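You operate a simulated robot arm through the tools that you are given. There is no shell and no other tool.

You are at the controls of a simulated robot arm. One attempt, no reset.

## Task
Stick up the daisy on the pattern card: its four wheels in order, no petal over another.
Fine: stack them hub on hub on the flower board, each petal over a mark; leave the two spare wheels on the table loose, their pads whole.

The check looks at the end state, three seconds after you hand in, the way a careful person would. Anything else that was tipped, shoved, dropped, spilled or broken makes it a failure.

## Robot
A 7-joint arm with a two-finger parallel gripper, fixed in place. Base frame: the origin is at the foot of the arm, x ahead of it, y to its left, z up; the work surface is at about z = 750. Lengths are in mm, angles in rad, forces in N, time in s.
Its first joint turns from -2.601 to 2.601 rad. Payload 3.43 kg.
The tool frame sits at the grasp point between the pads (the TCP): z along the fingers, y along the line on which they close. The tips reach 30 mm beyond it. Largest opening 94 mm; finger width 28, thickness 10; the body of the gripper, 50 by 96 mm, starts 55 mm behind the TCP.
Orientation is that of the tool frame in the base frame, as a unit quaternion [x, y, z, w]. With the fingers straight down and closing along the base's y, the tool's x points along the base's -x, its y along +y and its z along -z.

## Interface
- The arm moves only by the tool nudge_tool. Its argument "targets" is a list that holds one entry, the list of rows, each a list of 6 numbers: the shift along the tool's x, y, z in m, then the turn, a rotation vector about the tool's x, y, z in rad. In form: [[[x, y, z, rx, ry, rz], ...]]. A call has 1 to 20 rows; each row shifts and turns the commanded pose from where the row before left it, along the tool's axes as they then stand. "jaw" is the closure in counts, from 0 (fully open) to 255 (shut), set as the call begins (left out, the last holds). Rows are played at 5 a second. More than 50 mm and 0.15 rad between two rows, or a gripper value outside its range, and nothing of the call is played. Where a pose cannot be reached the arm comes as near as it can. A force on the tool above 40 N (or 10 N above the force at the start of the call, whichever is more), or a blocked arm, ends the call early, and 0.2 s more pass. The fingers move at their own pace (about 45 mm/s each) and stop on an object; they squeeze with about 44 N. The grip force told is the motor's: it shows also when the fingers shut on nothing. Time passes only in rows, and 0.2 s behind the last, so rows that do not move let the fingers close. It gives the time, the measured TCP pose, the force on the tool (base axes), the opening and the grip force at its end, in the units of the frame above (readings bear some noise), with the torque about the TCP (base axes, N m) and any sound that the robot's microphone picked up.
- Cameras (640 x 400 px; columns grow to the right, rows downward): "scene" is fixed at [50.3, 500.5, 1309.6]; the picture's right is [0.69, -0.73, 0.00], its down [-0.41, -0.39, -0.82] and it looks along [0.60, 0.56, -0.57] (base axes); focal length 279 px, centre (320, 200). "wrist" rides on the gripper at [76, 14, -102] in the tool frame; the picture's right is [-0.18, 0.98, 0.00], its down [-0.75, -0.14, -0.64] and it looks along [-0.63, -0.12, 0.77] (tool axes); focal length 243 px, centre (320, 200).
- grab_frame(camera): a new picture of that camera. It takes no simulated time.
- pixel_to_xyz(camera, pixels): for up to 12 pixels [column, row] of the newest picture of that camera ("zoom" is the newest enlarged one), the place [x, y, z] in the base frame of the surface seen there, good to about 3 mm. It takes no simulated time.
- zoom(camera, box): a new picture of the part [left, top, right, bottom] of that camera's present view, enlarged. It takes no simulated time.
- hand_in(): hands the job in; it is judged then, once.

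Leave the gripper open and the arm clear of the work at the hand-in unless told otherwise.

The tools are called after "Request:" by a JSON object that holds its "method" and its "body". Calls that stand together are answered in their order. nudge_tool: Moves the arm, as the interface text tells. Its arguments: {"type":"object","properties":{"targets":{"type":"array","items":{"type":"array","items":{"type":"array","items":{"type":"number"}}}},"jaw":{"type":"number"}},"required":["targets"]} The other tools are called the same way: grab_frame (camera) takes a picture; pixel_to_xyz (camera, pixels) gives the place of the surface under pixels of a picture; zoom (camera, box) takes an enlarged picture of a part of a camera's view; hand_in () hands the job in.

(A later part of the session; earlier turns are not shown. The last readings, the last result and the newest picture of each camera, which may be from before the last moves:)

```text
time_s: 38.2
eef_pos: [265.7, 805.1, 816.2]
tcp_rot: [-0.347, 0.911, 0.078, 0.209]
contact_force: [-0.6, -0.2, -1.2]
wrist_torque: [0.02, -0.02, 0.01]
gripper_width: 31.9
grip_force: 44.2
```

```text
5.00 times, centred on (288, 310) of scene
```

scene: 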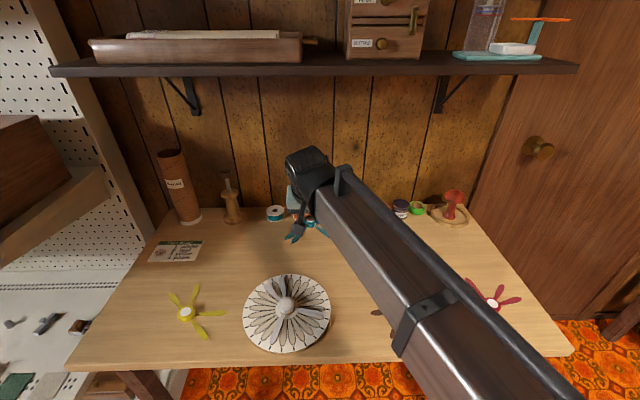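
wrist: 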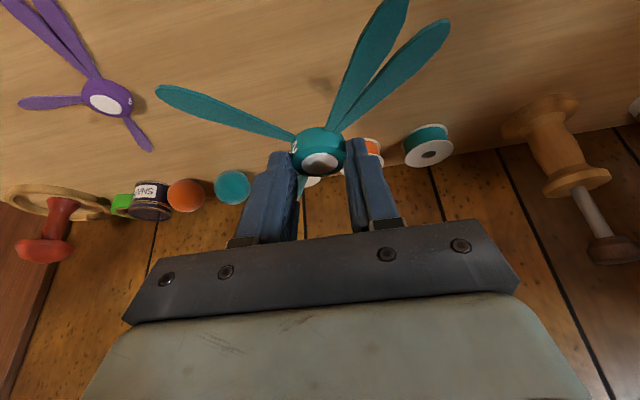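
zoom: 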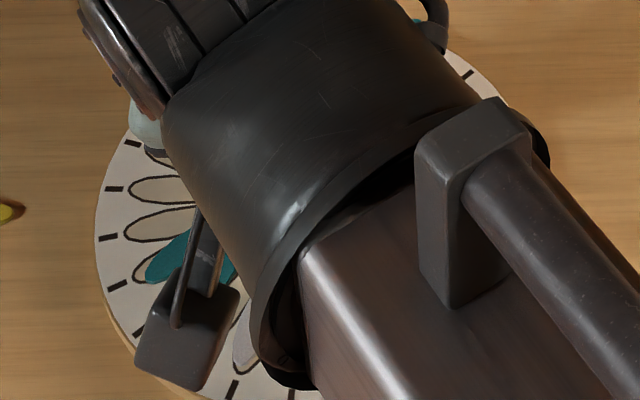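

I'll re-measure the teal hub centre and quickly re-check petal angles at this height.

Request:
{"method": "zoom", "body": {"camera": "wrist", "box": [240, 80, 400, 200]}}

Request:
{"method": "pixel_to_xyz", "body": {"camera": "zoom", "pixels": [[319, 281], [319, 281], [319, 281], [319, 281], [260, 285], [379, 278], [319, 247], [319, 316], [260, 285], [379, 278], [319, 247], [319, 316]]}}

Request:
{"method": "pixel_to_xyz", "body": {"camera": "zoom", "pixels": [[280, 128], [280, 128], [225, 140], [225, 140], [330, 120], [330, 120], [280, 60], [280, 60], [319, 281], [319, 281], [319, 281], [319, 281]]}}

Request:
{"method": "zoom", "body": {"camera": "wrist", "box": [140, 70, 300, 170]}}

```text
3.33 times, centred on (320, 140) of wrist
```

zoom: 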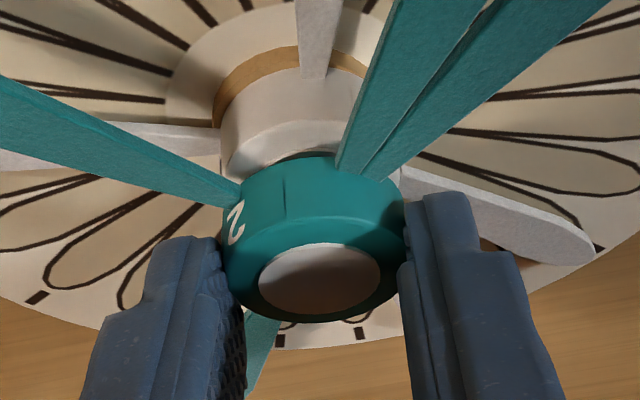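

```text
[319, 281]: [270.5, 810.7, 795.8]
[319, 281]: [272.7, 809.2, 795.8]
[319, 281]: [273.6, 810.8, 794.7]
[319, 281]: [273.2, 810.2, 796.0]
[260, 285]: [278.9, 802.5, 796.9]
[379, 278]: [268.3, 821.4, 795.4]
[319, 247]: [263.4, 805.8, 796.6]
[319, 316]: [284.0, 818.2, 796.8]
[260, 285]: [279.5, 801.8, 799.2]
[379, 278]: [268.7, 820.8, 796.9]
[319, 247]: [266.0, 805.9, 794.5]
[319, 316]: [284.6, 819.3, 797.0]
```

```text
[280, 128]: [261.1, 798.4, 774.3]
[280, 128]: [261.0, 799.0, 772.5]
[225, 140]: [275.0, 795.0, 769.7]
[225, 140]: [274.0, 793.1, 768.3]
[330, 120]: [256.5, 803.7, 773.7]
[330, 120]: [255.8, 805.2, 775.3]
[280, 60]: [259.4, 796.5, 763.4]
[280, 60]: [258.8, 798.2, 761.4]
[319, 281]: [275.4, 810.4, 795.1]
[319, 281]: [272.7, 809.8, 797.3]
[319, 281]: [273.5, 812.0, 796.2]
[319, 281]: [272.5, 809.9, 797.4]
```

```text
4.00 times, centred on (220, 120) of wrist
```

zoom: 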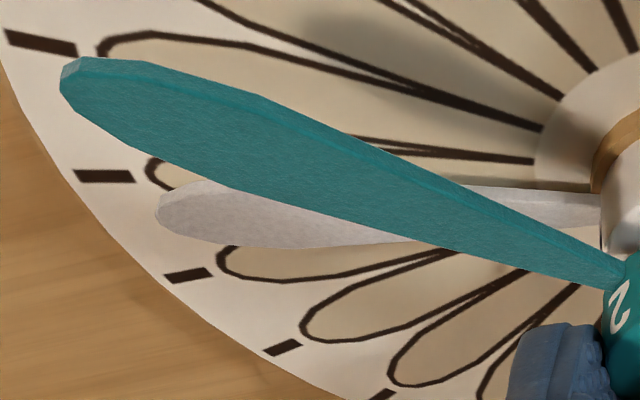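

The hub is at (273.3,810.9), concentric with white. I'll descend 3.5 mm, then creep.

Request:
{"method": "nudge_tool", "body": {"targets": [[[0.00076, 0, 0.00158, 0, 0, 0], [0.00076, 0, 0.00158, 0, 0, 0], [0, 0, 0, 0, 0, 0], [0, 0, 0, 0, 0, 0]]]}}

Request:
{"method": "zoom", "body": {"camera": "wrist", "box": [270, 80, 370, 160]}}

```text
time_s: 39.2
eef_pos: [266.7, 805.0, 811.7]
tcp_rot: [-0.347, 0.911, 0.08, 0.209]
contact_force: [-0.6, -0.1, -0.2]
wrist_torque: [0.01, -0.03, -0.01]
gripper_width: 31.9
grip_force: 44.1
```

```text
5.00 times, centred on (320, 120) of wrist
```

zoom: 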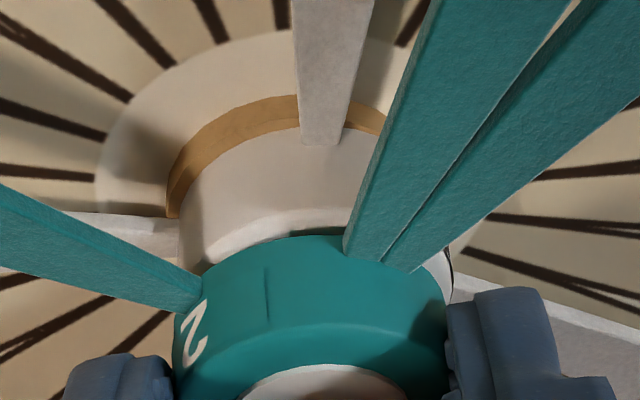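

Nearly touching, still no force. I'll creep 1.5 mm.

Request:
{"method": "nudge_tool", "body": {"targets": [[[0.00022, 0, 0.00045, 0, 0, 0], [0.00022, 0, 0.00045, 0, 0, 0], [0.00022, 0, 0.00045, 0, 0, 0], [0, 0, 0, 0, 0, 0]]]}}

```text
time_s: 40.2
eef_pos: [266.2, 805.2, 810.4]
tcp_rot: [-0.346, 0.911, 0.079, 0.209]
contact_force: [-0.5, 0.4, 0.1]
wrist_torque: [-0.05, 0.0, -0.01]
gripper_width: 31.8
grip_force: 44.0
```

No contact yet. Another 1 mm.

Request:
{"method": "nudge_tool", "body": {"targets": [[[0.00022, 0, 0.00045, 0, 0, 0], [0.00022, 0, 0.00045, 0, 0, 0], [0, 0, 0, 0, 0, 0]]]}}

Request:
{"method": "zoom", "body": {"camera": "wrist", "box": [270, 80, 370, 160]}}

```text
time_s: 41.0
eef_pos: [266.1, 806.0, 809.2]
tcp_rot: [-0.346, 0.911, 0.079, 0.21]
contact_force: [1.8, -1.4, 20.8]
wrist_torque: [0.04, -0.14, -0.02]
gripper_width: 31.8
grip_force: 43.6
```

```text
5.00 times, centred on (320, 120) of wrist
```

zoom: 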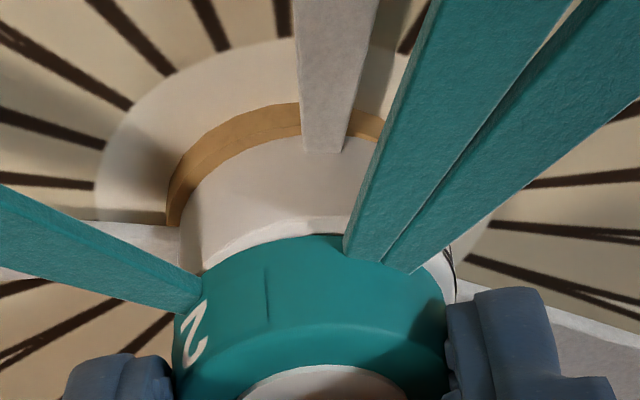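

Pressed with about 21 N and seated. I'll ease off, then open to about 55 mm.

Request:
{"method": "nudge_tool", "body": {"targets": [[[-0.00022, 0, -0.00045, 0, 0, 0], [-9e-05, 0, -0.00018, 0, 0, 0], [0, 0, 0, 0, 0, 0]]]}}

Request:
{"method": "nudge_tool", "body": {"targets": [[[0, 0, 0, 0, 0, 0], [0, 0, 0, 0, 0, 0], [0, 0, 0, 0, 0, 0]]], "jaw": 110}}

Request:
{"method": "zoom", "body": {"camera": "wrist", "box": [120, 20, 480, 245]}}

```text
time_s: 41.8
eef_pos: [267.2, 805.1, 810.4]
tcp_rot: [-0.347, 0.911, 0.078, 0.208]
contact_force: [2.1, 2.1, 11.3]
wrist_torque: [0.13, -0.16, 0.0]
gripper_width: 31.7
grip_force: 43.7
```

```text
time_s: 42.6
eef_pos: [267.6, 805.0, 809.8]
tcp_rot: [-0.347, 0.911, 0.078, 0.209]
contact_force: [-0.7, 0.8, -0.3]
wrist_torque: [0.03, 0.01, -0.02]
gripper_width: 53.2
grip_force: 0.0
```

```text
1.78 times, centred on (300, 132) of wrist
```

zoom: 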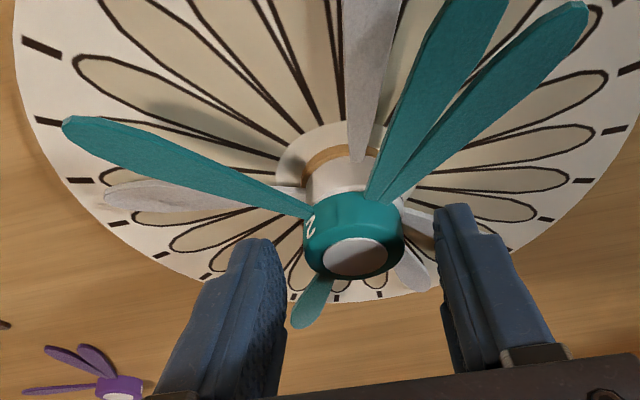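

Released cleanly. I'll rise 80 mm straight up, then untilt and turn toward heading 262° for yellow, which is within vertical reach at 967 mm.

Request:
{"method": "nudge_tool", "body": {"targets": [[[-0.0044, 0, -0.009, 0, 0, 0], [-0.0087, 0, -0.018, 0, 0, 0], [-0.0109, 0, -0.0225, 0, 0, 0], [-0.0109, 0, -0.0225, 0, 0, 0], [0, 0, 0, 0, 0.15, 0], [0, 0, 0, 0, 0.15, 0], [0, 0, 0, 0, 0.15, 0], [0, 0, 0, 0, 0, -0.141], [0, 0, 0, 0, 0, -0.141], [0, 0, 0, 0, 0, -0.141], [0, 0, 0, 0, 0, -0.141], [0, 0, 0, 0, 0, -0.141], [0, 0, 0, 0, 0, 0]]]}}

Request:
{"method": "grab_frame", "body": {"camera": "wrist"}}

Request:
{"method": "grab_frame", "body": {"camera": "scene"}}

```text
time_s: 45.4
eef_pos: [266.6, 804.5, 890.8]
tcp_rot: [-0.657, 0.754, -0.001, 0.0]
contact_force: [0.4, 0.6, 0.7]
wrist_torque: [0.01, 0.03, -0.01]
gripper_width: 53.4
grip_force: 0.1
```

```text
taken
```

wrist: 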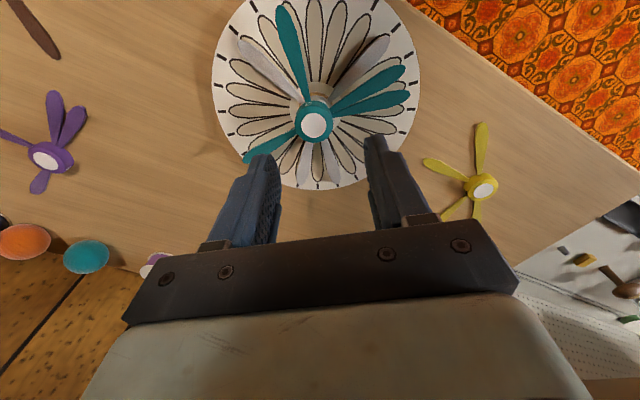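

```text
taken
```

scene: 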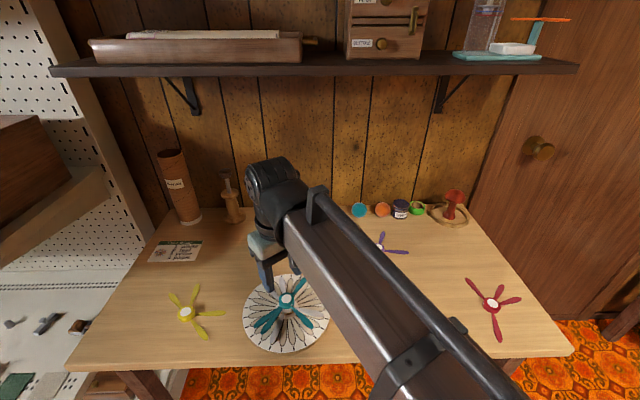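

Vertical at heading 262°. I'll travel to a hover over yellow at (113.5, 961), z about 865.

Request:
{"method": "nudge_tool", "body": {"targets": [[[-0.0223, 0.02887, 0.0043, 0, 0, 0], [-0.0223, 0.02887, 0.0043, 0, 0, 0], [-0.0223, 0.02887, 0.0043, 0, 0, 0], [-0.0223, 0.02887, 0.0043, 0, 0, 0], [-0.0223, 0.02887, 0.0043, 0, 0, 0], [-0.0223, 0.02887, 0.0043, 0, 0, 0], [0, 0, 0, 0, 0, 0], [0, 0, 0, 0, 0, 0]]], "jaw": 60}}

Request:
{"method": "grab_frame", "body": {"camera": "scene"}}

Request:
{"method": "zoom", "body": {"camera": "wrist", "box": [200, 20, 440, 170]}}

```text
time_s: 47.2
eef_pos: [112.2, 958.4, 864.6]
tcp_rot: [-0.657, 0.754, -0.001, 0.001]
contact_force: [-1.0, 1.2, -0.6]
wrist_torque: [0.02, -0.07, -0.03]
gripper_width: 72.0
grip_force: 0.0
```

```text
taken
```

scene: 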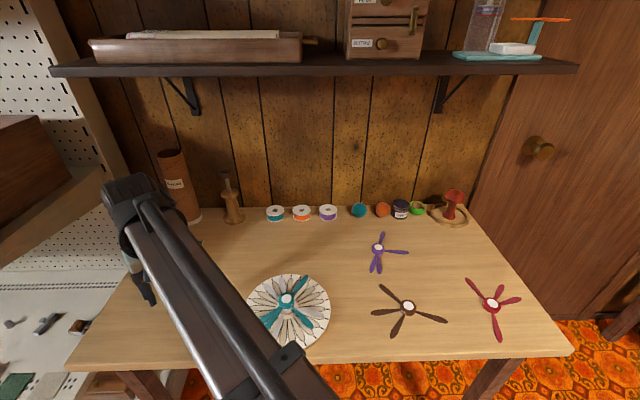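

```text
2.67 times, centred on (320, 95) of wrist
```

zoom: 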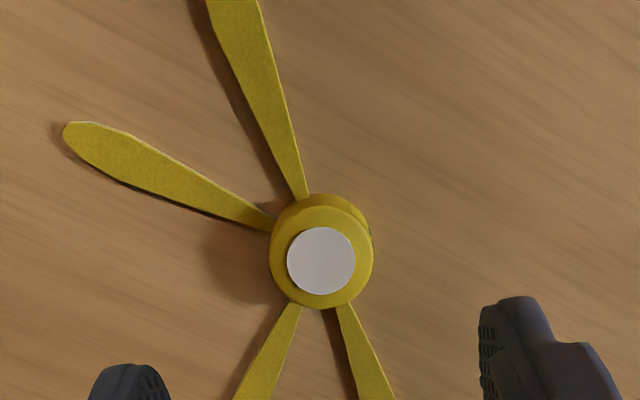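

Hover reached. I'll measure yellow's hub (pad at (321,260)), and I'll use the clear board view to measure teal on the stack.

Request:
{"method": "pixel_to_xyz", "body": {"camera": "zoom", "pixels": [[321, 260], [321, 260], [321, 260], [321, 260], [288, 260], [355, 260], [321, 228], [321, 293], [270, 258], [374, 258], [321, 207], [321, 307]]}}

Request:
{"method": "pixel_to_xyz", "body": {"camera": "zoom", "pixels": [[321, 260], [321, 260], [321, 260], [321, 260], [85, 135], [85, 135], [170, 175], [170, 175], [245, 60], [245, 60], [285, 150], [285, 150]]}}

Request:
{"method": "zoom", "body": {"camera": "scene", "box": [240, 265, 335, 345]}}

```text
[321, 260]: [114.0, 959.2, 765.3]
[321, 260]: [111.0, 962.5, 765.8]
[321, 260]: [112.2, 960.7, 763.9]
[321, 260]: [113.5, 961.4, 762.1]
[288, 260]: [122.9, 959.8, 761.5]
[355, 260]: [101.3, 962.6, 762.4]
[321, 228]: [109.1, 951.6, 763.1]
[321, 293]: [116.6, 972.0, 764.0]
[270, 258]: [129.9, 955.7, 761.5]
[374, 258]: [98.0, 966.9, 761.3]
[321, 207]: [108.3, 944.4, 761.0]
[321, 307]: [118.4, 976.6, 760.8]
```

```text
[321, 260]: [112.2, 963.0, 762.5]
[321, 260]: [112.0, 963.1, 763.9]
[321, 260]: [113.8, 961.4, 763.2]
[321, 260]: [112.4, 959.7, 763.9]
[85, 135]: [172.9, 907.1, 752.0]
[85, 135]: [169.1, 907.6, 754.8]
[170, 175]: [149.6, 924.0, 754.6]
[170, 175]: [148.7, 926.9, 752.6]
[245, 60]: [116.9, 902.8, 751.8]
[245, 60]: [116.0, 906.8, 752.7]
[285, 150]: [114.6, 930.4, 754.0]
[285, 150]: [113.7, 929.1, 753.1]
```

```text
5.00 times, centred on (288, 305) of scene
```

zoom: 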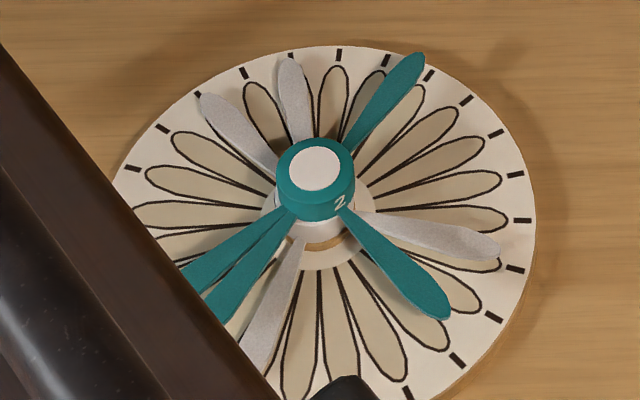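

Request:
{"method": "pixel_to_xyz", "body": {"camera": "zoom", "pixels": [[417, 62], [417, 62], [417, 62], [434, 307], [434, 307], [434, 307], [385, 106], [385, 106], [398, 265], [398, 265], [320, 169], [320, 169]]}}

Request:
{"method": "pixel_to_xyz", "body": {"camera": "zoom", "pixels": [[417, 62], [417, 62], [417, 62], [434, 307], [434, 307], [434, 307], [385, 106], [385, 106], [398, 265], [398, 265], [320, 169], [320, 169]]}}

Request:
{"method": "pixel_to_xyz", "body": {"camera": "zoom", "pixels": [[212, 263], [212, 263], [212, 263], [232, 292], [232, 292], [232, 292], [245, 240], [245, 240], [258, 256], [258, 256], [320, 169], [320, 169]]}}

```text
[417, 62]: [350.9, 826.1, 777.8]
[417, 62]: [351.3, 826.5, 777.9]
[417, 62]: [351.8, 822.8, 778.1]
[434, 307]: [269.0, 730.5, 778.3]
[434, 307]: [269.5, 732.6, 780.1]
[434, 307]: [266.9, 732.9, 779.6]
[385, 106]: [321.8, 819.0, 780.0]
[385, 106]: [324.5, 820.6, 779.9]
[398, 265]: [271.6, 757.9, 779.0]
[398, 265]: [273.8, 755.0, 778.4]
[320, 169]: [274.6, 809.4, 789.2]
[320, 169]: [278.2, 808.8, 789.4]
```

```text
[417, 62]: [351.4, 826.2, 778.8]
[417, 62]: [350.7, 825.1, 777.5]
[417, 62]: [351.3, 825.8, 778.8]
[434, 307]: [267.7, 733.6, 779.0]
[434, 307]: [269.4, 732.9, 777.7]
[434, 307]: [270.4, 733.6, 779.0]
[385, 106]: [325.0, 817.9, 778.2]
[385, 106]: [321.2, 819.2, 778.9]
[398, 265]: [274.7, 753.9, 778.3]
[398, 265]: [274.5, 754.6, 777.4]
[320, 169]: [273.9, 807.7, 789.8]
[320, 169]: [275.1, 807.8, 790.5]
```

```text
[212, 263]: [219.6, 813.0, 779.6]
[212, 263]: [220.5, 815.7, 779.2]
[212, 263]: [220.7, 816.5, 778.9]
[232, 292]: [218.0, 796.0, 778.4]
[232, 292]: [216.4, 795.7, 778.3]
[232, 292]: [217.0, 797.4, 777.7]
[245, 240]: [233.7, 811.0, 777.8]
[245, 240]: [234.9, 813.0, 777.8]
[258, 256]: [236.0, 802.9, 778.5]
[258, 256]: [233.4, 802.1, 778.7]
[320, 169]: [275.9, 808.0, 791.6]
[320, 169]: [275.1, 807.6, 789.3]
```

I'll zoom closer to verify teal's hub concentricity on the stack.

Request:
{"method": "zoom", "body": {"camera": "scene", "box": [272, 285, 316, 318]}}

Request:
{"method": "pixel_to_xyz", "body": {"camera": "zoom", "pixels": [[320, 130], [320, 130], [320, 130], [320, 130], [320, 130], [320, 130], [320, 130], [320, 130], [320, 130], [320, 130], [320, 130], [320, 130]]}}

```text
12.12 times, centred on (294, 302) of scene
```

zoom: 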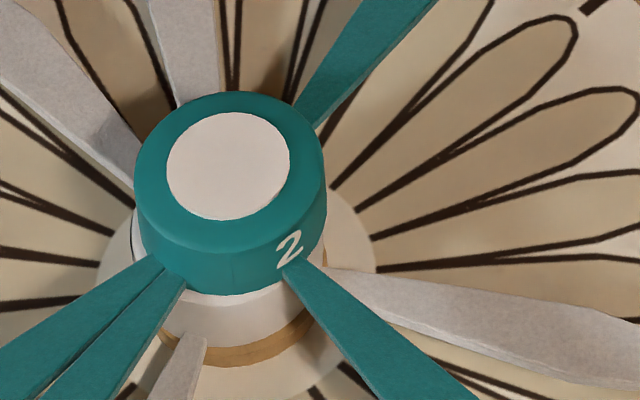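

```text
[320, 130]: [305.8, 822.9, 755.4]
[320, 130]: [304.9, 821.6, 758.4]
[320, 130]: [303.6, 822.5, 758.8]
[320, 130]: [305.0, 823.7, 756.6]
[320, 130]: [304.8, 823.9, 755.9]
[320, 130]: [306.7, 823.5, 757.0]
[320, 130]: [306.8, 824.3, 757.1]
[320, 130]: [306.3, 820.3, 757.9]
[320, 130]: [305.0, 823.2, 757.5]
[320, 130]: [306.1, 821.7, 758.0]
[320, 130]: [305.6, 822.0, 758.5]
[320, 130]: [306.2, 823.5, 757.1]
```

Teal is concentric with white within about 1 mm and its angle is good. Yellow's hub is at (112.9,961.3). I'll descend to z 800 with a small correction.

Request:
{"method": "nudge_tool", "body": {"targets": [[[-0.0011, 0, 0.021, 0, 0, 0], [-0.0011, 0, 0.021, 0, 0, 0], [0, 0, 0.022, 0, 0, 0], [0, 0, 0, 0, 0, 0], [0, 0, 0, 0, 0, 0]]]}}

Request:
{"method": "zoom", "body": {"camera": "wrist", "box": [200, 60, 440, 210]}}

```text
time_s: 48.4
eef_pos: [112.4, 965.0, 799.3]
tcp_rot: [-0.657, 0.754, -0.001, 0.001]
contact_force: [0.2, -0.1, -0.2]
wrist_torque: [0.04, -0.01, -0.03]
gripper_width: 72.0
grip_force: 0.1
```

```text
2.67 times, centred on (320, 135) of wrist
```

zoom: 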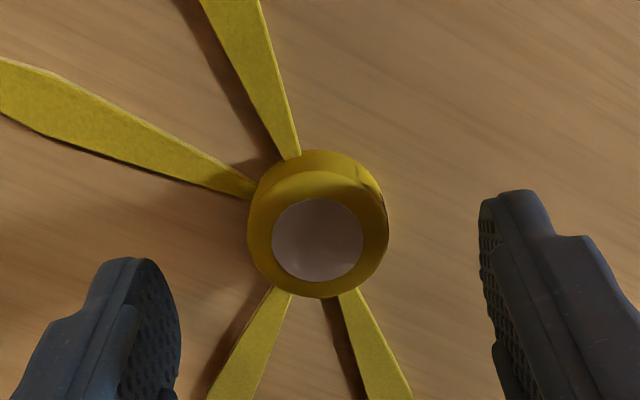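

The hub sits about 3.5 mm toward tool +x of the TCP. I'll shift 3.4 mm and descend to tip height about 755, just above petal level.

Request:
{"method": "nudge_tool", "body": {"targets": [[[0.0017, -0.0003, 0.005, 0, 0, 0], [0.0017, -0.0003, 0.005, 0, 0, 0], [0, 0, 0.004, 0, 0, 0], [0, 0, 0, 0, 0, 0], [0, 0, 0, 0, 0, 0]]]}}

Request:
{"method": "nudge_tool", "body": {"targets": [[[0, 0, 0, 0, 0, 0], [0, 0, 0, 0, 0, 0], [0, 0, 0, 0, 0, 0]]], "jaw": 140}}

Request:
{"method": "zoom", "body": {"camera": "wrist", "box": [200, 80, 440, 230]}}

Request:
{"method": "zoom", "body": {"camera": "scene", "box": [150, 270, 230, 340]}}

```text
time_s: 49.6
eef_pos: [114.2, 961.0, 786.8]
tcp_rot: [-0.657, 0.754, -0.001, 0.001]
contact_force: [-0.1, -0.3, -0.7]
wrist_torque: [-0.01, 0.02, -0.01]
gripper_width: 71.9
grip_force: 0.0
```

```text
time_s: 50.4
eef_pos: [114.5, 960.5, 787.4]
tcp_rot: [-0.657, 0.754, 0.0, 0.0]
contact_force: [0.2, -0.2, 0.5]
wrist_torque: [-0.02, 0.03, 0.04]
gripper_width: 42.3
grip_force: 0.1
```

```text
2.67 times, centred on (320, 155) of wrist
```

zoom: 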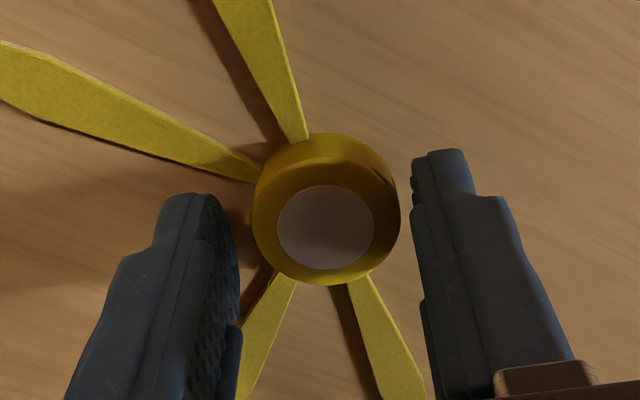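

```text
5.71 times, centred on (190, 305) of scene
```

zoom: 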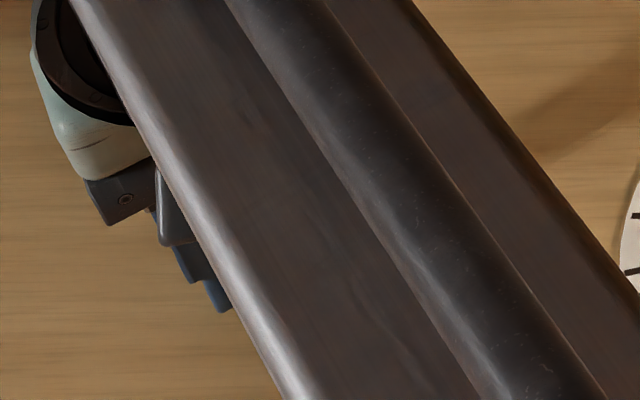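

Well centred. I'll lower 1.8 mm, so the tips are about z 755, and close.

Request:
{"method": "nudge_tool", "body": {"targets": [[[0, 0, 0.0018, 0, 0, 0], [0, 0, 0, 0, 0, 0]]]}}

Request:
{"method": "nudge_tool", "body": {"targets": [[[0, 0, 0, 0, 0, 0], [0, 0, 0, 0, 0, 0], [0, 0, 0, 0, 0, 0], [0, 0, 0, 0, 0, 0]]], "jaw": 255}}

Request:
{"method": "zoom", "body": {"camera": "wrist", "box": [200, 80, 440, 230]}}

```text
time_s: 51.0
eef_pos: [115.9, 959.7, 784.7]
tcp_rot: [-0.657, 0.754, 0.0, 0.001]
contact_force: [-0.8, -1.6, -1.0]
wrist_torque: [-0.02, 0.01, -0.01]
gripper_width: 42.6
grip_force: 0.1
```

```text
time_s: 52.0
eef_pos: [114.7, 960.8, 785.5]
tcp_rot: [-0.656, 0.754, 0.0, 0.001]
contact_force: [-1.6, -0.5, 1.4]
wrist_torque: [0.05, 0.06, -0.01]
gripper_width: 32.0
grip_force: 44.4
```

```text
2.67 times, centred on (320, 155) of wrist
```

zoom: 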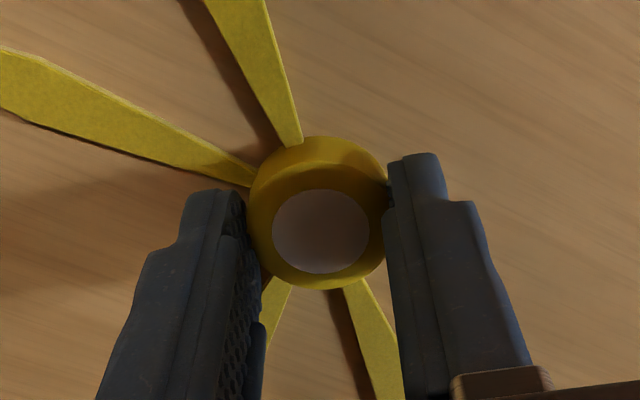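

Yellow is gripped at 32.0 mm. I'll lift 110 mm and then turn +70.5° about the vertical.

Request:
{"method": "nudge_tool", "body": {"targets": [[[0, 0, -0.01, 0, 0, 0], [0, 0, -0.01, 0, 0, 0], [0, 0, -0.03, 0, 0, 0], [0, 0, -0.03, 0, 0, 0], [0, 0, -0.03, 0, 0, 0], [0, 0, 0, 0, 0, -0.1367], [0, 0, 0, 0, 0, -0.1367], [0, 0, 0, 0, 0, -0.1367], [0, 0, 0, 0, 0, -0.1367], [0, 0, 0, 0, 0, -0.1367], [0, 0, 0, 0, 0, -0.1367], [0, 0, 0, 0, 0, -0.1367], [0, 0, 0, 0, 0, -0.1367], [0, 0, 0, 0, 0, -0.1367], [0, 0, 0, 0, 0, 0], [0, 0, 0, 0, 0, 0]]]}}

Request:
{"method": "grab_frame", "body": {"camera": "wrist"}}

Request:
{"method": "grab_frame", "body": {"camera": "scene"}}

```text
time_s: 55.4
eef_pos: [114.1, 960.7, 893.3]
tcp_rot: [0.972, -0.237, 0.001, 0.001]
contact_force: [0.1, 0.9, -0.5]
wrist_torque: [-0.02, 0.0, -0.02]
gripper_width: 31.6
grip_force: 44.3
```

```text
taken
```

wrist: 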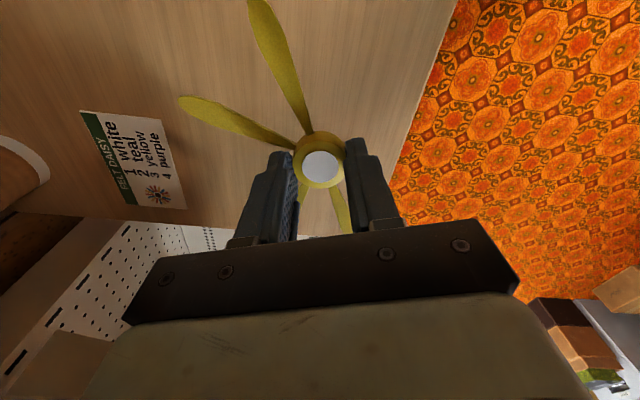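

```text
taken
```

scene: 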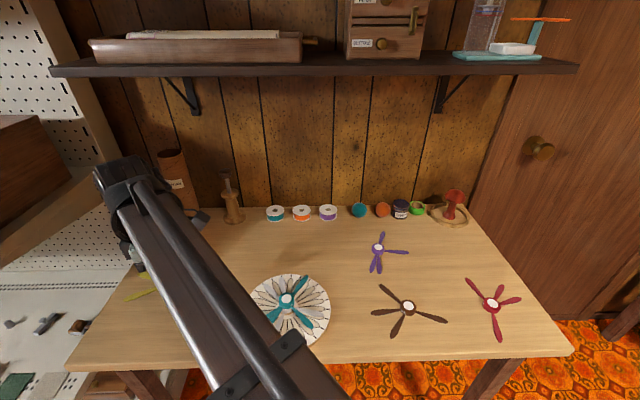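

Heading 332.6° as planned. I'll carry yellow level to above the stack.

Request:
{"method": "nudge_tool", "body": {"targets": [[[0.02999, 0.00866, 0, 0, 0, 0], [0.02999, 0.00866, 0, 0, 0, 0], [0.02999, 0.00866, 0, 0, 0, 0], [0.02999, 0.00866, 0, 0, 0, 0], [0.02999, 0.00866, 0, 0, 0, 0], [0.02999, 0.00866, 0, 0, 0, 0], [0.02999, 0.00866, 0, 0, 0, 0], [0, 0, 0, 0, 0, 0], [0, 0, 0, 0, 0, 0]]]}}

Request:
{"method": "grab_frame", "body": {"camera": "wrist"}}

Request:
{"method": "grab_frame", "body": {"camera": "scene"}}

```text
time_s: 57.4
eef_pos: [272.8, 809.2, 893.1]
tcp_rot: [0.972, -0.237, 0.001, 0.0]
contact_force: [0.4, 0.0, -1.1]
wrist_torque: [0.02, 0.0, -0.01]
gripper_width: 32.0
grip_force: 44.4
```

```text
taken
```

wrist: 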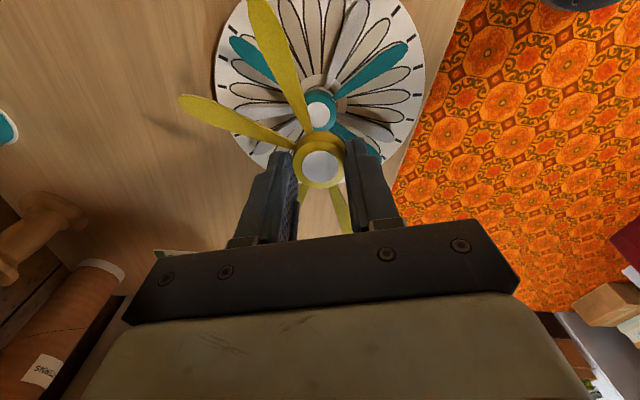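

```text
taken
```

scene: 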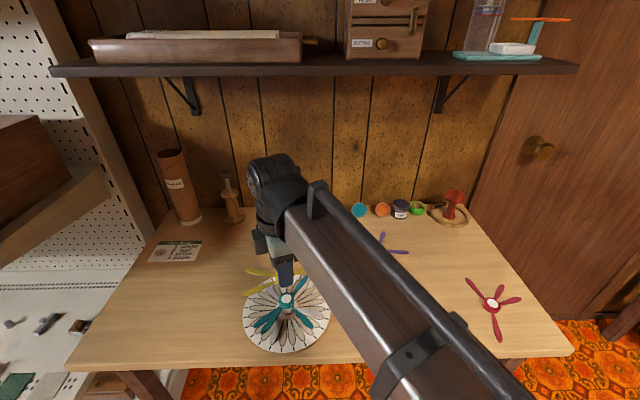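

I'll descend 48 mm and measure in both views.

Request:
{"method": "nudge_tool", "body": {"targets": [[[0, 0, 0.016, 0, 0, 0], [0, 0, 0.016, 0, 0, 0], [0, 0, 0.016, 0, 0, 0], [0, 0, 0, 0, 0, 0], [0, 0, 0, 0, 0, 0]]]}}

Request:
{"method": "zoom", "body": {"camera": "scene", "box": [230, 255, 350, 355]}}

Request:
{"method": "zoom", "body": {"camera": "wrist", "box": [150, 0, 470, 200]}}

```text
time_s: 58.6
eef_pos: [273.3, 809.3, 846.4]
tcp_rot: [0.971, -0.237, 0.0, 0.001]
contact_force: [0.9, 0.1, -0.4]
wrist_torque: [0.0, 0.03, 0.01]
gripper_width: 31.8
grip_force: 44.0
```

```text
4.00 times, centred on (290, 305) of scene
```

zoom: 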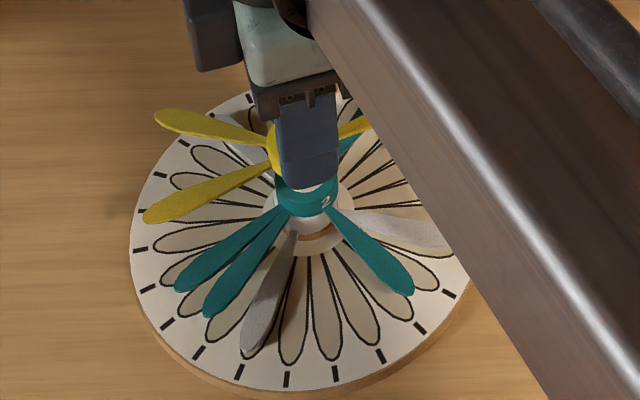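

```text
2.00 times, centred on (310, 100) of wrist
```

zoom: 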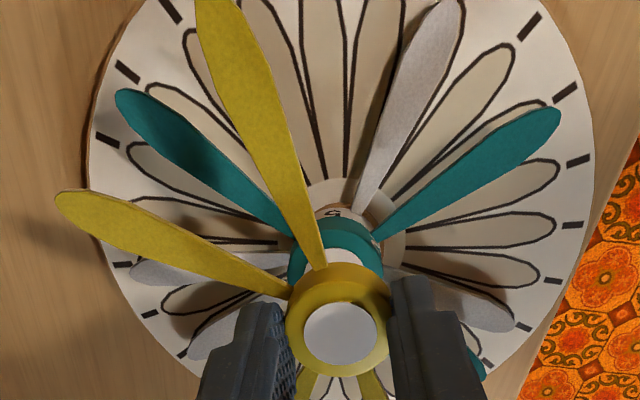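

I'll zoom in on yellow's petals in the wrist view for accurate centrelines.

Request:
{"method": "zoom", "body": {"camera": "wrist", "box": [170, 60, 330, 180]}}

```text
3.33 times, centred on (250, 120) of wrist
```

zoom: 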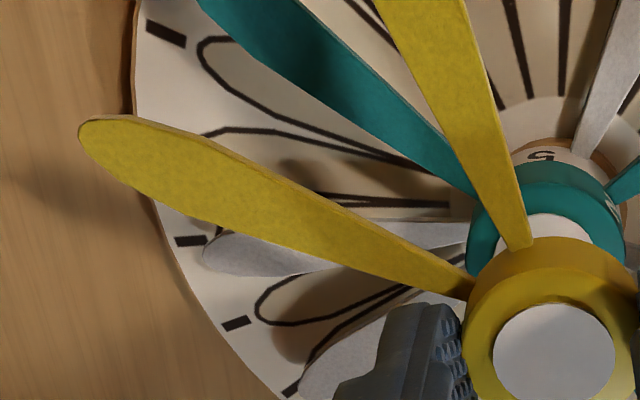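

Request:
{"method": "pixel_to_xyz", "body": {"camera": "zoom", "pixels": [[110, 146], [167, 170], [208, 187], [248, 203], [295, 222], [342, 241], [415, 271], [433, 26], [456, 89], [472, 130], [489, 172], [504, 209]]}}

Request:
{"method": "pixel_to_xyz", "body": {"camera": "zoom", "pixels": [[110, 146], [167, 170], [208, 187], [248, 203], [295, 222], [342, 241], [415, 271], [433, 26], [456, 89], [472, 130], [489, 172], [504, 209]]}}

Request:
{"method": "pixel_to_xyz", "body": {"camera": "zoom", "pixels": [[110, 146], [167, 170], [208, 187], [248, 203], [295, 222], [342, 241], [415, 271], [433, 26], [456, 89], [472, 130], [489, 172], [504, 209]]}}

Request:
{"method": "pixel_to_xyz", "body": {"camera": "zoom", "pixels": [[554, 351], [554, 351], [554, 351], [554, 351], [554, 351], [554, 351], [495, 353], [614, 349], [554, 306], [554, 398], [495, 353], [614, 349]]}}

Request:
{"method": "zoom", "body": {"camera": "scene", "box": [248, 272, 308, 322]}}

```text
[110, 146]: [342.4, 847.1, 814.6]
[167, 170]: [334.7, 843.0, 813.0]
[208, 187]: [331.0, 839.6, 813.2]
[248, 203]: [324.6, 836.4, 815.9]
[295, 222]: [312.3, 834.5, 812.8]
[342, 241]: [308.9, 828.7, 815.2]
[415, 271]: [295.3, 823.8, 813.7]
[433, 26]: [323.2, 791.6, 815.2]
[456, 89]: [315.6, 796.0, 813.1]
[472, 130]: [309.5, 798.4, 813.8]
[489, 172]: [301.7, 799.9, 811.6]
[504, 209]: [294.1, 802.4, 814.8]
```

```text
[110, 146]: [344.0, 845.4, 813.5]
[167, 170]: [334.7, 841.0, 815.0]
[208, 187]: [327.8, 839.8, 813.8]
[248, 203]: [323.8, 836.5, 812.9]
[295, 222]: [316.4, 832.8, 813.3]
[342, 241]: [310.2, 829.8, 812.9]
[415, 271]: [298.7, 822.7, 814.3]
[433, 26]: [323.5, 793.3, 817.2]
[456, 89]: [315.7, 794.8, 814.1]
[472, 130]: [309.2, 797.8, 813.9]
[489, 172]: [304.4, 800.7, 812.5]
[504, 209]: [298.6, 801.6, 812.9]
```

```text
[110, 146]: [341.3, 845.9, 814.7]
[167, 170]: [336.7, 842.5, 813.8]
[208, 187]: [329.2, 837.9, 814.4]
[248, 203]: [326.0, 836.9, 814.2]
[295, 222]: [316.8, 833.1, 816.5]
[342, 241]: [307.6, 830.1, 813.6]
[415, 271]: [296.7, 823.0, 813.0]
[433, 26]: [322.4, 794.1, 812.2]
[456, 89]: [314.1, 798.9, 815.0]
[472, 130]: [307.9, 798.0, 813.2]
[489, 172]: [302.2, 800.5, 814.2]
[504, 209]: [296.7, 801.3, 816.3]
```

```text
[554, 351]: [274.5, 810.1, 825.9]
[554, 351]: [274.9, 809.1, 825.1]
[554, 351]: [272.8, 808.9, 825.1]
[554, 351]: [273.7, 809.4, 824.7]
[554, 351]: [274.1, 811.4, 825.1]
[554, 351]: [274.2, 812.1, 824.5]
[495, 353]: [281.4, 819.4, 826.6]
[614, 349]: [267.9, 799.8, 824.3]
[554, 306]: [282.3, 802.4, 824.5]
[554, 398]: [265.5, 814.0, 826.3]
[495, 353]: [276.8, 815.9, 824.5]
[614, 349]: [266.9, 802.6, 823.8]
```

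```text
8.00 times, centred on (278, 297) of scene
```

zoom: 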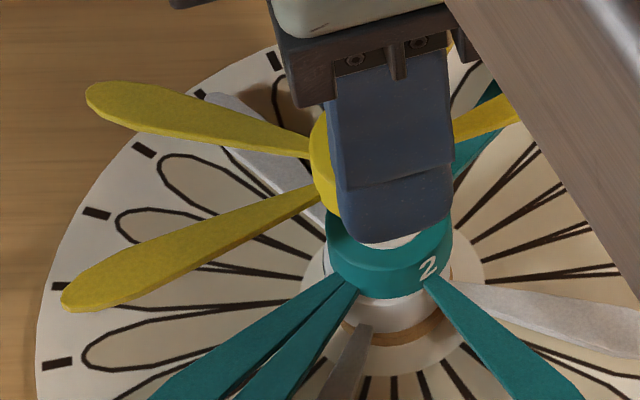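

Request:
{"method": "pixel_to_xyz", "body": {"camera": "zoom", "pixels": [[110, 98], [130, 102], [180, 115], [180, 115], [240, 131], [240, 131], [95, 288], [115, 280], [170, 256], [170, 256], [220, 235], [220, 235]]}}

Request:
{"method": "pixel_to_xyz", "body": {"camera": "zoom", "pixels": [[110, 98], [130, 102], [180, 115], [180, 115], [240, 131], [240, 131], [95, 288], [115, 280], [170, 256], [170, 256], [220, 235], [220, 235]]}}

Request:
{"method": "pixel_to_xyz", "body": {"camera": "zoom", "pixels": [[110, 98], [130, 102], [110, 98], [130, 102], [240, 131], [240, 131], [95, 288], [115, 280], [95, 288], [115, 280], [220, 235], [220, 235]]}}

```text
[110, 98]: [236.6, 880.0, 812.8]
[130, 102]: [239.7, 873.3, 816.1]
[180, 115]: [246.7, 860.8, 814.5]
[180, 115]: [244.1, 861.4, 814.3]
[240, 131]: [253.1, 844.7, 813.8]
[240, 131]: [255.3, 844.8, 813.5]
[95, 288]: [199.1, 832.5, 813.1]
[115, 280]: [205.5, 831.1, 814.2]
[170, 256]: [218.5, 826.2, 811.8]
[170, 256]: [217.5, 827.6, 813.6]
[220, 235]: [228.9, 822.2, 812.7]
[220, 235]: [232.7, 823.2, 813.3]
```

```text
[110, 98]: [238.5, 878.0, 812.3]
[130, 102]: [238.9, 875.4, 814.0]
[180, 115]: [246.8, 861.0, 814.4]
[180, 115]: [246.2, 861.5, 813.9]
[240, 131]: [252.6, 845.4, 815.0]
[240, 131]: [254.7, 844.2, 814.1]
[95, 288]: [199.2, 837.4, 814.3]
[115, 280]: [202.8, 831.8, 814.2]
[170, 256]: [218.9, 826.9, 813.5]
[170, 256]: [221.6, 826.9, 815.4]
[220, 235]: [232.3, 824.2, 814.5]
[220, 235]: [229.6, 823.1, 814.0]
```

```text
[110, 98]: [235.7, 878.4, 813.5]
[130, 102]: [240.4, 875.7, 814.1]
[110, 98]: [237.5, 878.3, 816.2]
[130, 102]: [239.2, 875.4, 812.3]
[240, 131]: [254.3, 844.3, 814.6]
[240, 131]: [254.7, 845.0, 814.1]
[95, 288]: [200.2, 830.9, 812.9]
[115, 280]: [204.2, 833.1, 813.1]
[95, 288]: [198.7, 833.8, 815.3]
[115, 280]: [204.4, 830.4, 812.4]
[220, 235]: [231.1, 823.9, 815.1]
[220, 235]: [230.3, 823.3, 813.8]
```

All four yellow petals are within about 0.5° of their marks (117.5°, 162.5°, 342.5°, 27.5°), so no turn is needed. I'll shift 0.9 mm along tool −x and descend 15.5 mm.

Request:
{"method": "nudge_tool", "body": {"targets": [[[-0.0009, 0, 0.0055, 0, 0, 0], [0, 0, 0.005, 0, 0, 0], [0, 0, 0.005, 0, 0, 0], [0, 0, 0, 0, 0, 0], [0, 0, 0, 0, 0, 0]]]}}

Request:
{"method": "zoom", "body": {"camera": "scene", "box": [266, 282, 310, 318]}}

Request:
{"method": "zoom", "body": {"camera": "wrist", "box": [270, 80, 380, 200]}}

```text
time_s: 59.8
eef_pos: [272.5, 810.6, 831.6]
tcp_rot: [0.971, -0.237, 0.001, 0.0]
contact_force: [-0.4, -0.3, 0.0]
wrist_torque: [0.0, -0.02, 0.03]
gripper_width: 31.9
grip_force: 43.6
```

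```text
11.11 times, centred on (288, 300) of scene
```

zoom: 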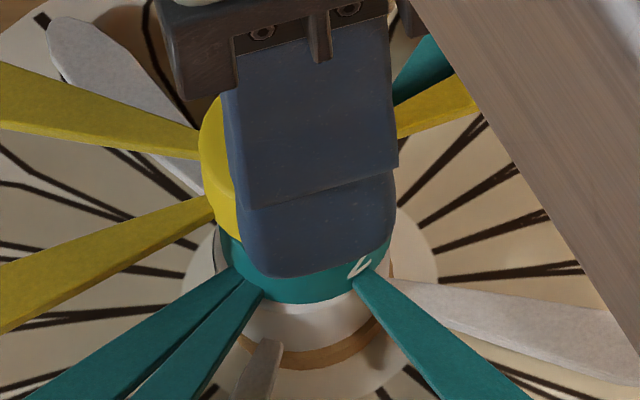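

```text
3.33 times, centred on (325, 140) of wrist
```

zoom: 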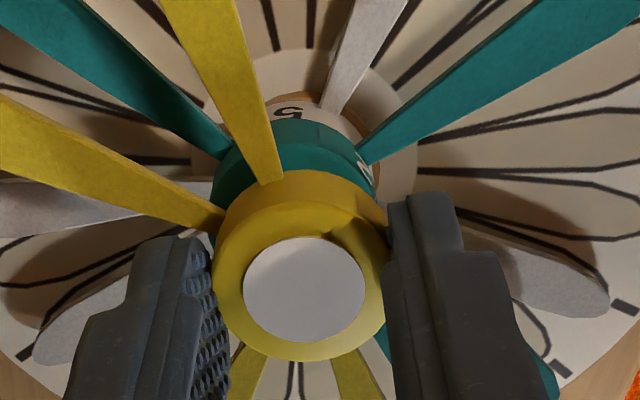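

I'll check alignment more finely around the hub edges in both views.

Request:
{"method": "zoom", "body": {"camera": "scene", "box": [274, 286, 300, 308]}}

Request:
{"method": "zoom", "body": {"camera": "wrist", "box": [280, 105, 360, 165]}}

```text
16.00 times, centred on (287, 297) of scene
```

zoom: 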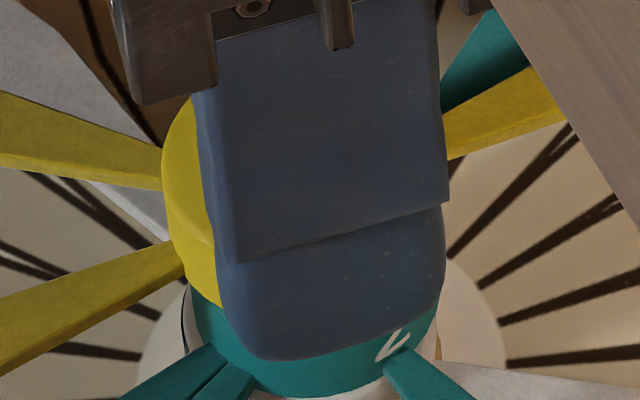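

```text
6.67 times, centred on (320, 135) of wrist
```

zoom: 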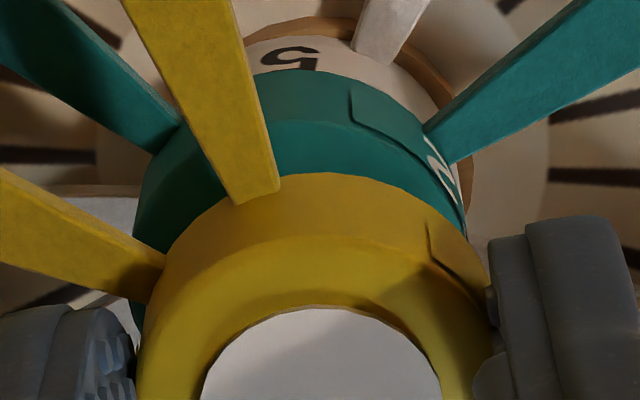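

The silhouettes suggest yellow sits about 1–2 mm off toward −x of teal. I'll shift +1.2 mm in base x and look again.

Request:
{"method": "nudge_tool", "body": {"targets": [[[0.001, -0.00065, 0, 0, 0, 0], [0, 0, 0.002, 0, 0, 0], [0, 0, 0, 0, 0, 0], [0, 0, 0, 0, 0, 0]]]}}

Request:
{"method": "zoom", "body": {"camera": "scene", "box": [274, 286, 300, 308]}}

Request:
{"method": "zoom", "body": {"camera": "wrist", "box": [280, 105, 360, 165]}}

```text
time_s: 60.8
eef_pos: [273.4, 810.5, 828.2]
tcp_rot: [0.972, -0.237, 0.001, 0.0]
contact_force: [0.5, -0.1, 0.6]
wrist_torque: [0.0, 0.02, -0.02]
gripper_width: 31.9
grip_force: 44.1
```

```text
16.00 times, centred on (287, 297) of scene
```

zoom: 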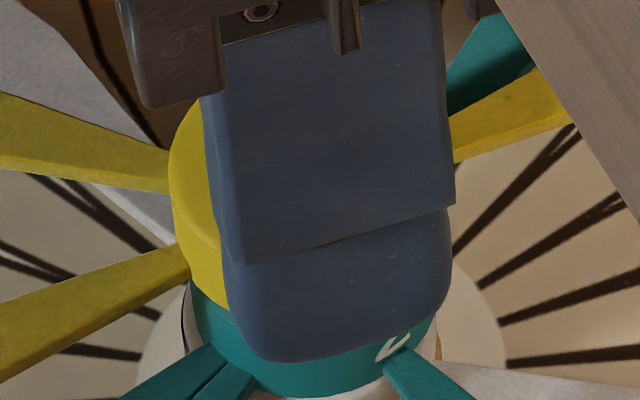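

```text
6.67 times, centred on (320, 135) of wrist
```

zoom: 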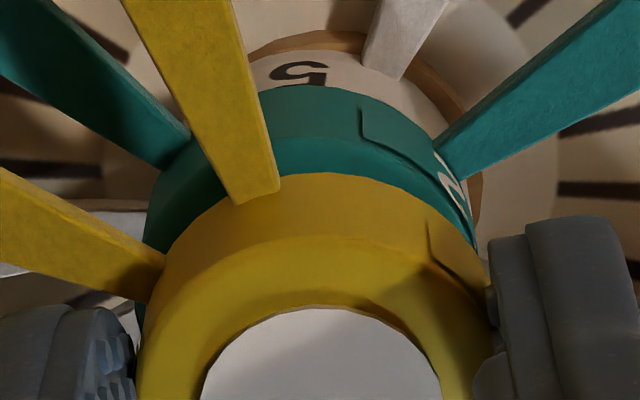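

Good alignment now. A final 0.5 mm trim, then I'll creep down in half-millimetre steps.

Request:
{"method": "nudge_tool", "body": {"targets": [[[0.0004, -0.0002, 0.0005, 0, 0, 0], [0, 0, 0.0005, 0, 0, 0], [0, 0, 0.0005, 0, 0, 0], [0, 0, 0, 0, 0, 0]]]}}

```text
time_s: 61.8
eef_pos: [273.7, 810.5, 827.5]
tcp_rot: [0.972, -0.237, 0.002, 0.001]
contact_force: [0.4, 0.9, -0.2]
wrist_torque: [0.04, 0.01, -0.03]
gripper_width: 31.8
grip_force: 44.1
```

No contact yet; another 1.5 mm creep.

Request:
{"method": "nudge_tool", "body": {"targets": [[[0, 0, 0.0005, 0, 0, 0], [0, 0, 0.0005, 0, 0, 0], [0, 0, 0.0005, 0, 0, 0], [0, 0, 0, 0, 0, 0]]]}}

```text
time_s: 62.8
eef_pos: [272.8, 810.3, 825.9]
tcp_rot: [0.971, -0.237, 0.001, 0.0]
contact_force: [0.7, -0.5, 0.0]
wrist_torque: [0.02, 0.03, 0.0]
gripper_width: 31.8
grip_force: 43.6
```

Request:
{"method": "zoom", "body": {"camera": "wrist", "box": [280, 105, 360, 165]}}

Request:
{"method": "nudge_tool", "body": {"targets": [[[0, 0, 0.0005, 0, 0, 0], [0, 0, 0.0005, 0, 0, 0], [0, 0, 0, 0, 0, 0]]]}}

```text
6.67 times, centred on (320, 135) of wrist
```

zoom: 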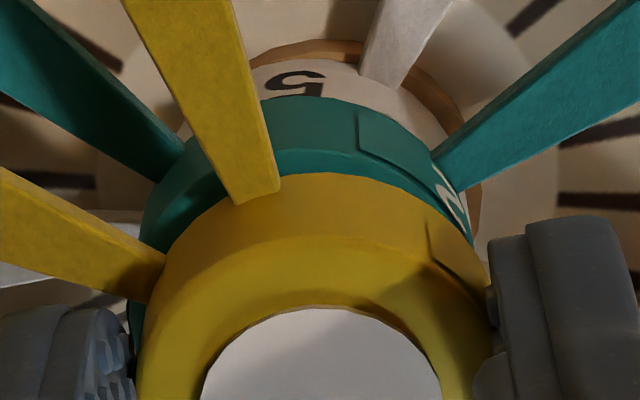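

```text
time_s: 63.6
eef_pos: [272.7, 810.7, 824.3]
tcp_rot: [0.971, -0.237, 0.0, 0.0]
contact_force: [1.0, 0.3, 0.0]
wrist_torque: [-0.02, 0.01, 0.0]
gripper_width: 31.8
grip_force: 44.1
```

Still no force at z 824.3; continuing the creep.

Request:
{"method": "nudge_tool", "body": {"targets": [[[0, 0, 0.0005, 0, 0, 0], [0, 0, 0.0005, 0, 0, 0], [0, 0, 0, 0, 0, 0]]]}}

Request:
{"method": "zoom", "body": {"camera": "scene", "box": [274, 286, 300, 308]}}

Request:
{"method": "zoom", "body": {"camera": "wrist", "box": [280, 105, 360, 165]}}

```text
time_s: 64.4
eef_pos: [272.2, 809.6, 824.3]
tcp_rot: [0.971, -0.238, 0.001, 0.0]
contact_force: [0.8, -2.1, 9.8]
wrist_torque: [-0.07, -0.05, -0.03]
gripper_width: 31.9
grip_force: 44.2
```

```text
16.00 times, centred on (287, 297) of scene
```

zoom: 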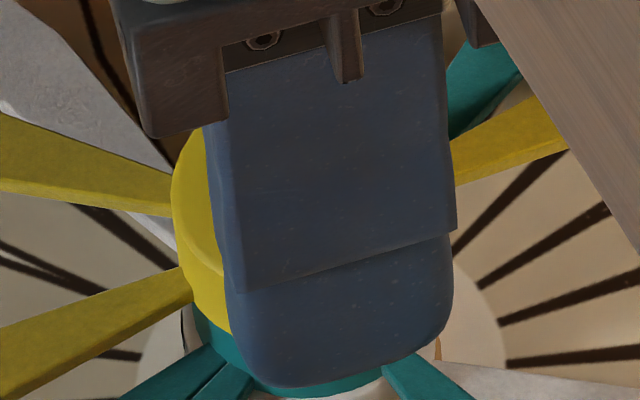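

```text
6.67 times, centred on (320, 135) of wrist
```

zoom: 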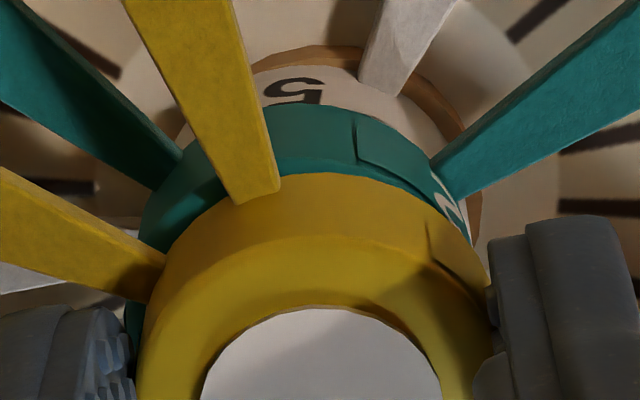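

Contact at 9.8 N. I'll press another 0.4 mm, ease off and release.

Request:
{"method": "nudge_tool", "body": {"targets": [[[0, 0, 0.0004, 0, 0, 0], [0, 0, 0, 0, 0, 0]]]}}

Request:
{"method": "nudge_tool", "body": {"targets": [[[0, 0, -0.0004, 0, 0, 0], [0, 0, -0.0003, 0, 0, 0], [0, 0, 0, 0, 0, 0]]]}}

Request:
{"method": "nudge_tool", "body": {"targets": [[[0, 0, 0, 0, 0, 0], [0, 0, 0, 0, 0, 0], [0, 0, 0, 0, 0, 0]]], "jaw": 110}}

Request:
{"method": "grab_frame", "body": {"camera": "wrist"}}

```text
time_s: 65.0
eef_pos: [271.8, 809.9, 825.1]
tcp_rot: [0.971, -0.237, 0.001, 0.0]
contact_force: [3.1, -0.2, 17.2]
wrist_torque: [-0.05, -0.14, 0.01]
gripper_width: 31.9
grip_force: 43.5
```

```text
time_s: 65.8
eef_pos: [272.4, 810.1, 826.2]
tcp_rot: [0.972, -0.237, 0.001, 0.0]
contact_force: [-0.3, 0.2, 7.6]
wrist_torque: [0.01, 0.0, -0.03]
gripper_width: 31.7
grip_force: 43.7
```

```text
time_s: 66.6
eef_pos: [274.5, 809.2, 824.0]
tcp_rot: [0.972, -0.237, 0.001, -0.001]
contact_force: [-0.3, 0.6, 0.3]
wrist_torque: [0.06, 0.02, 0.0]
gripper_width: 53.4
grip_force: 0.0
```

```text
taken
```

wrist: 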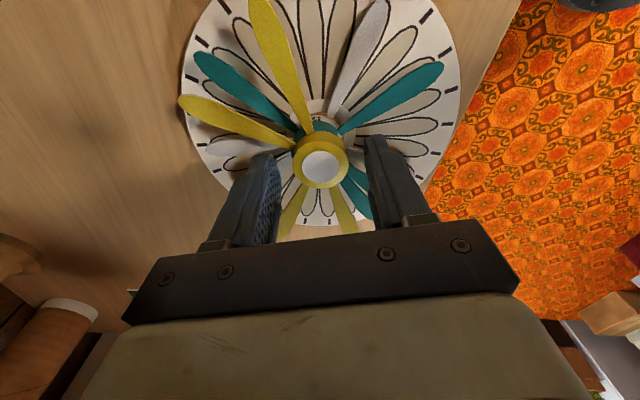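

Released cleanly. I'll rise 90 mm, then turn back −78° to heading 254.6° for purple.

Request:
{"method": "nudge_tool", "body": {"targets": [[[0, 0, -0.01, 0, 0, 0], [0, 0, -0.02, 0, 0, 0], [0, 0, -0.03, 0, 0, 0], [0, 0, -0.03, 0, 0, 0], [0, 0, 0, 0, 0, 0.1361], [0, 0, 0, 0, 0, 0.1361], [0, 0, 0, 0, 0, 0.1361], [0, 0, 0, 0, 0, 0.1361], [0, 0, 0, 0, 0, 0.1361], [0, 0, 0, 0, 0, 0.1361], [0, 0, 0, 0, 0, 0.1361], [0, 0, 0, 0, 0, 0.1361], [0, 0, 0, 0, 0, 0.1361], [0, 0, 0, 0, 0, 0.1361], [0, 0, 0, 0, 0, 0]]]}}

Request:
{"method": "grab_frame", "body": {"camera": "scene"}}

```text
time_s: 69.8
eef_pos: [272.9, 809.7, 915.3]
tcp_rot: [-0.604, 0.797, 0.0, 0.0]
contact_force: [-0.1, 0.2, -0.3]
wrist_torque: [0.01, 0.01, 0.01]
gripper_width: 53.5
grip_force: 0.0
```

```text
taken
```

scene: 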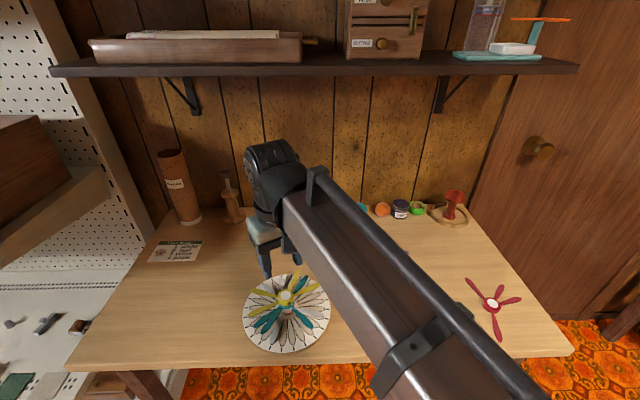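

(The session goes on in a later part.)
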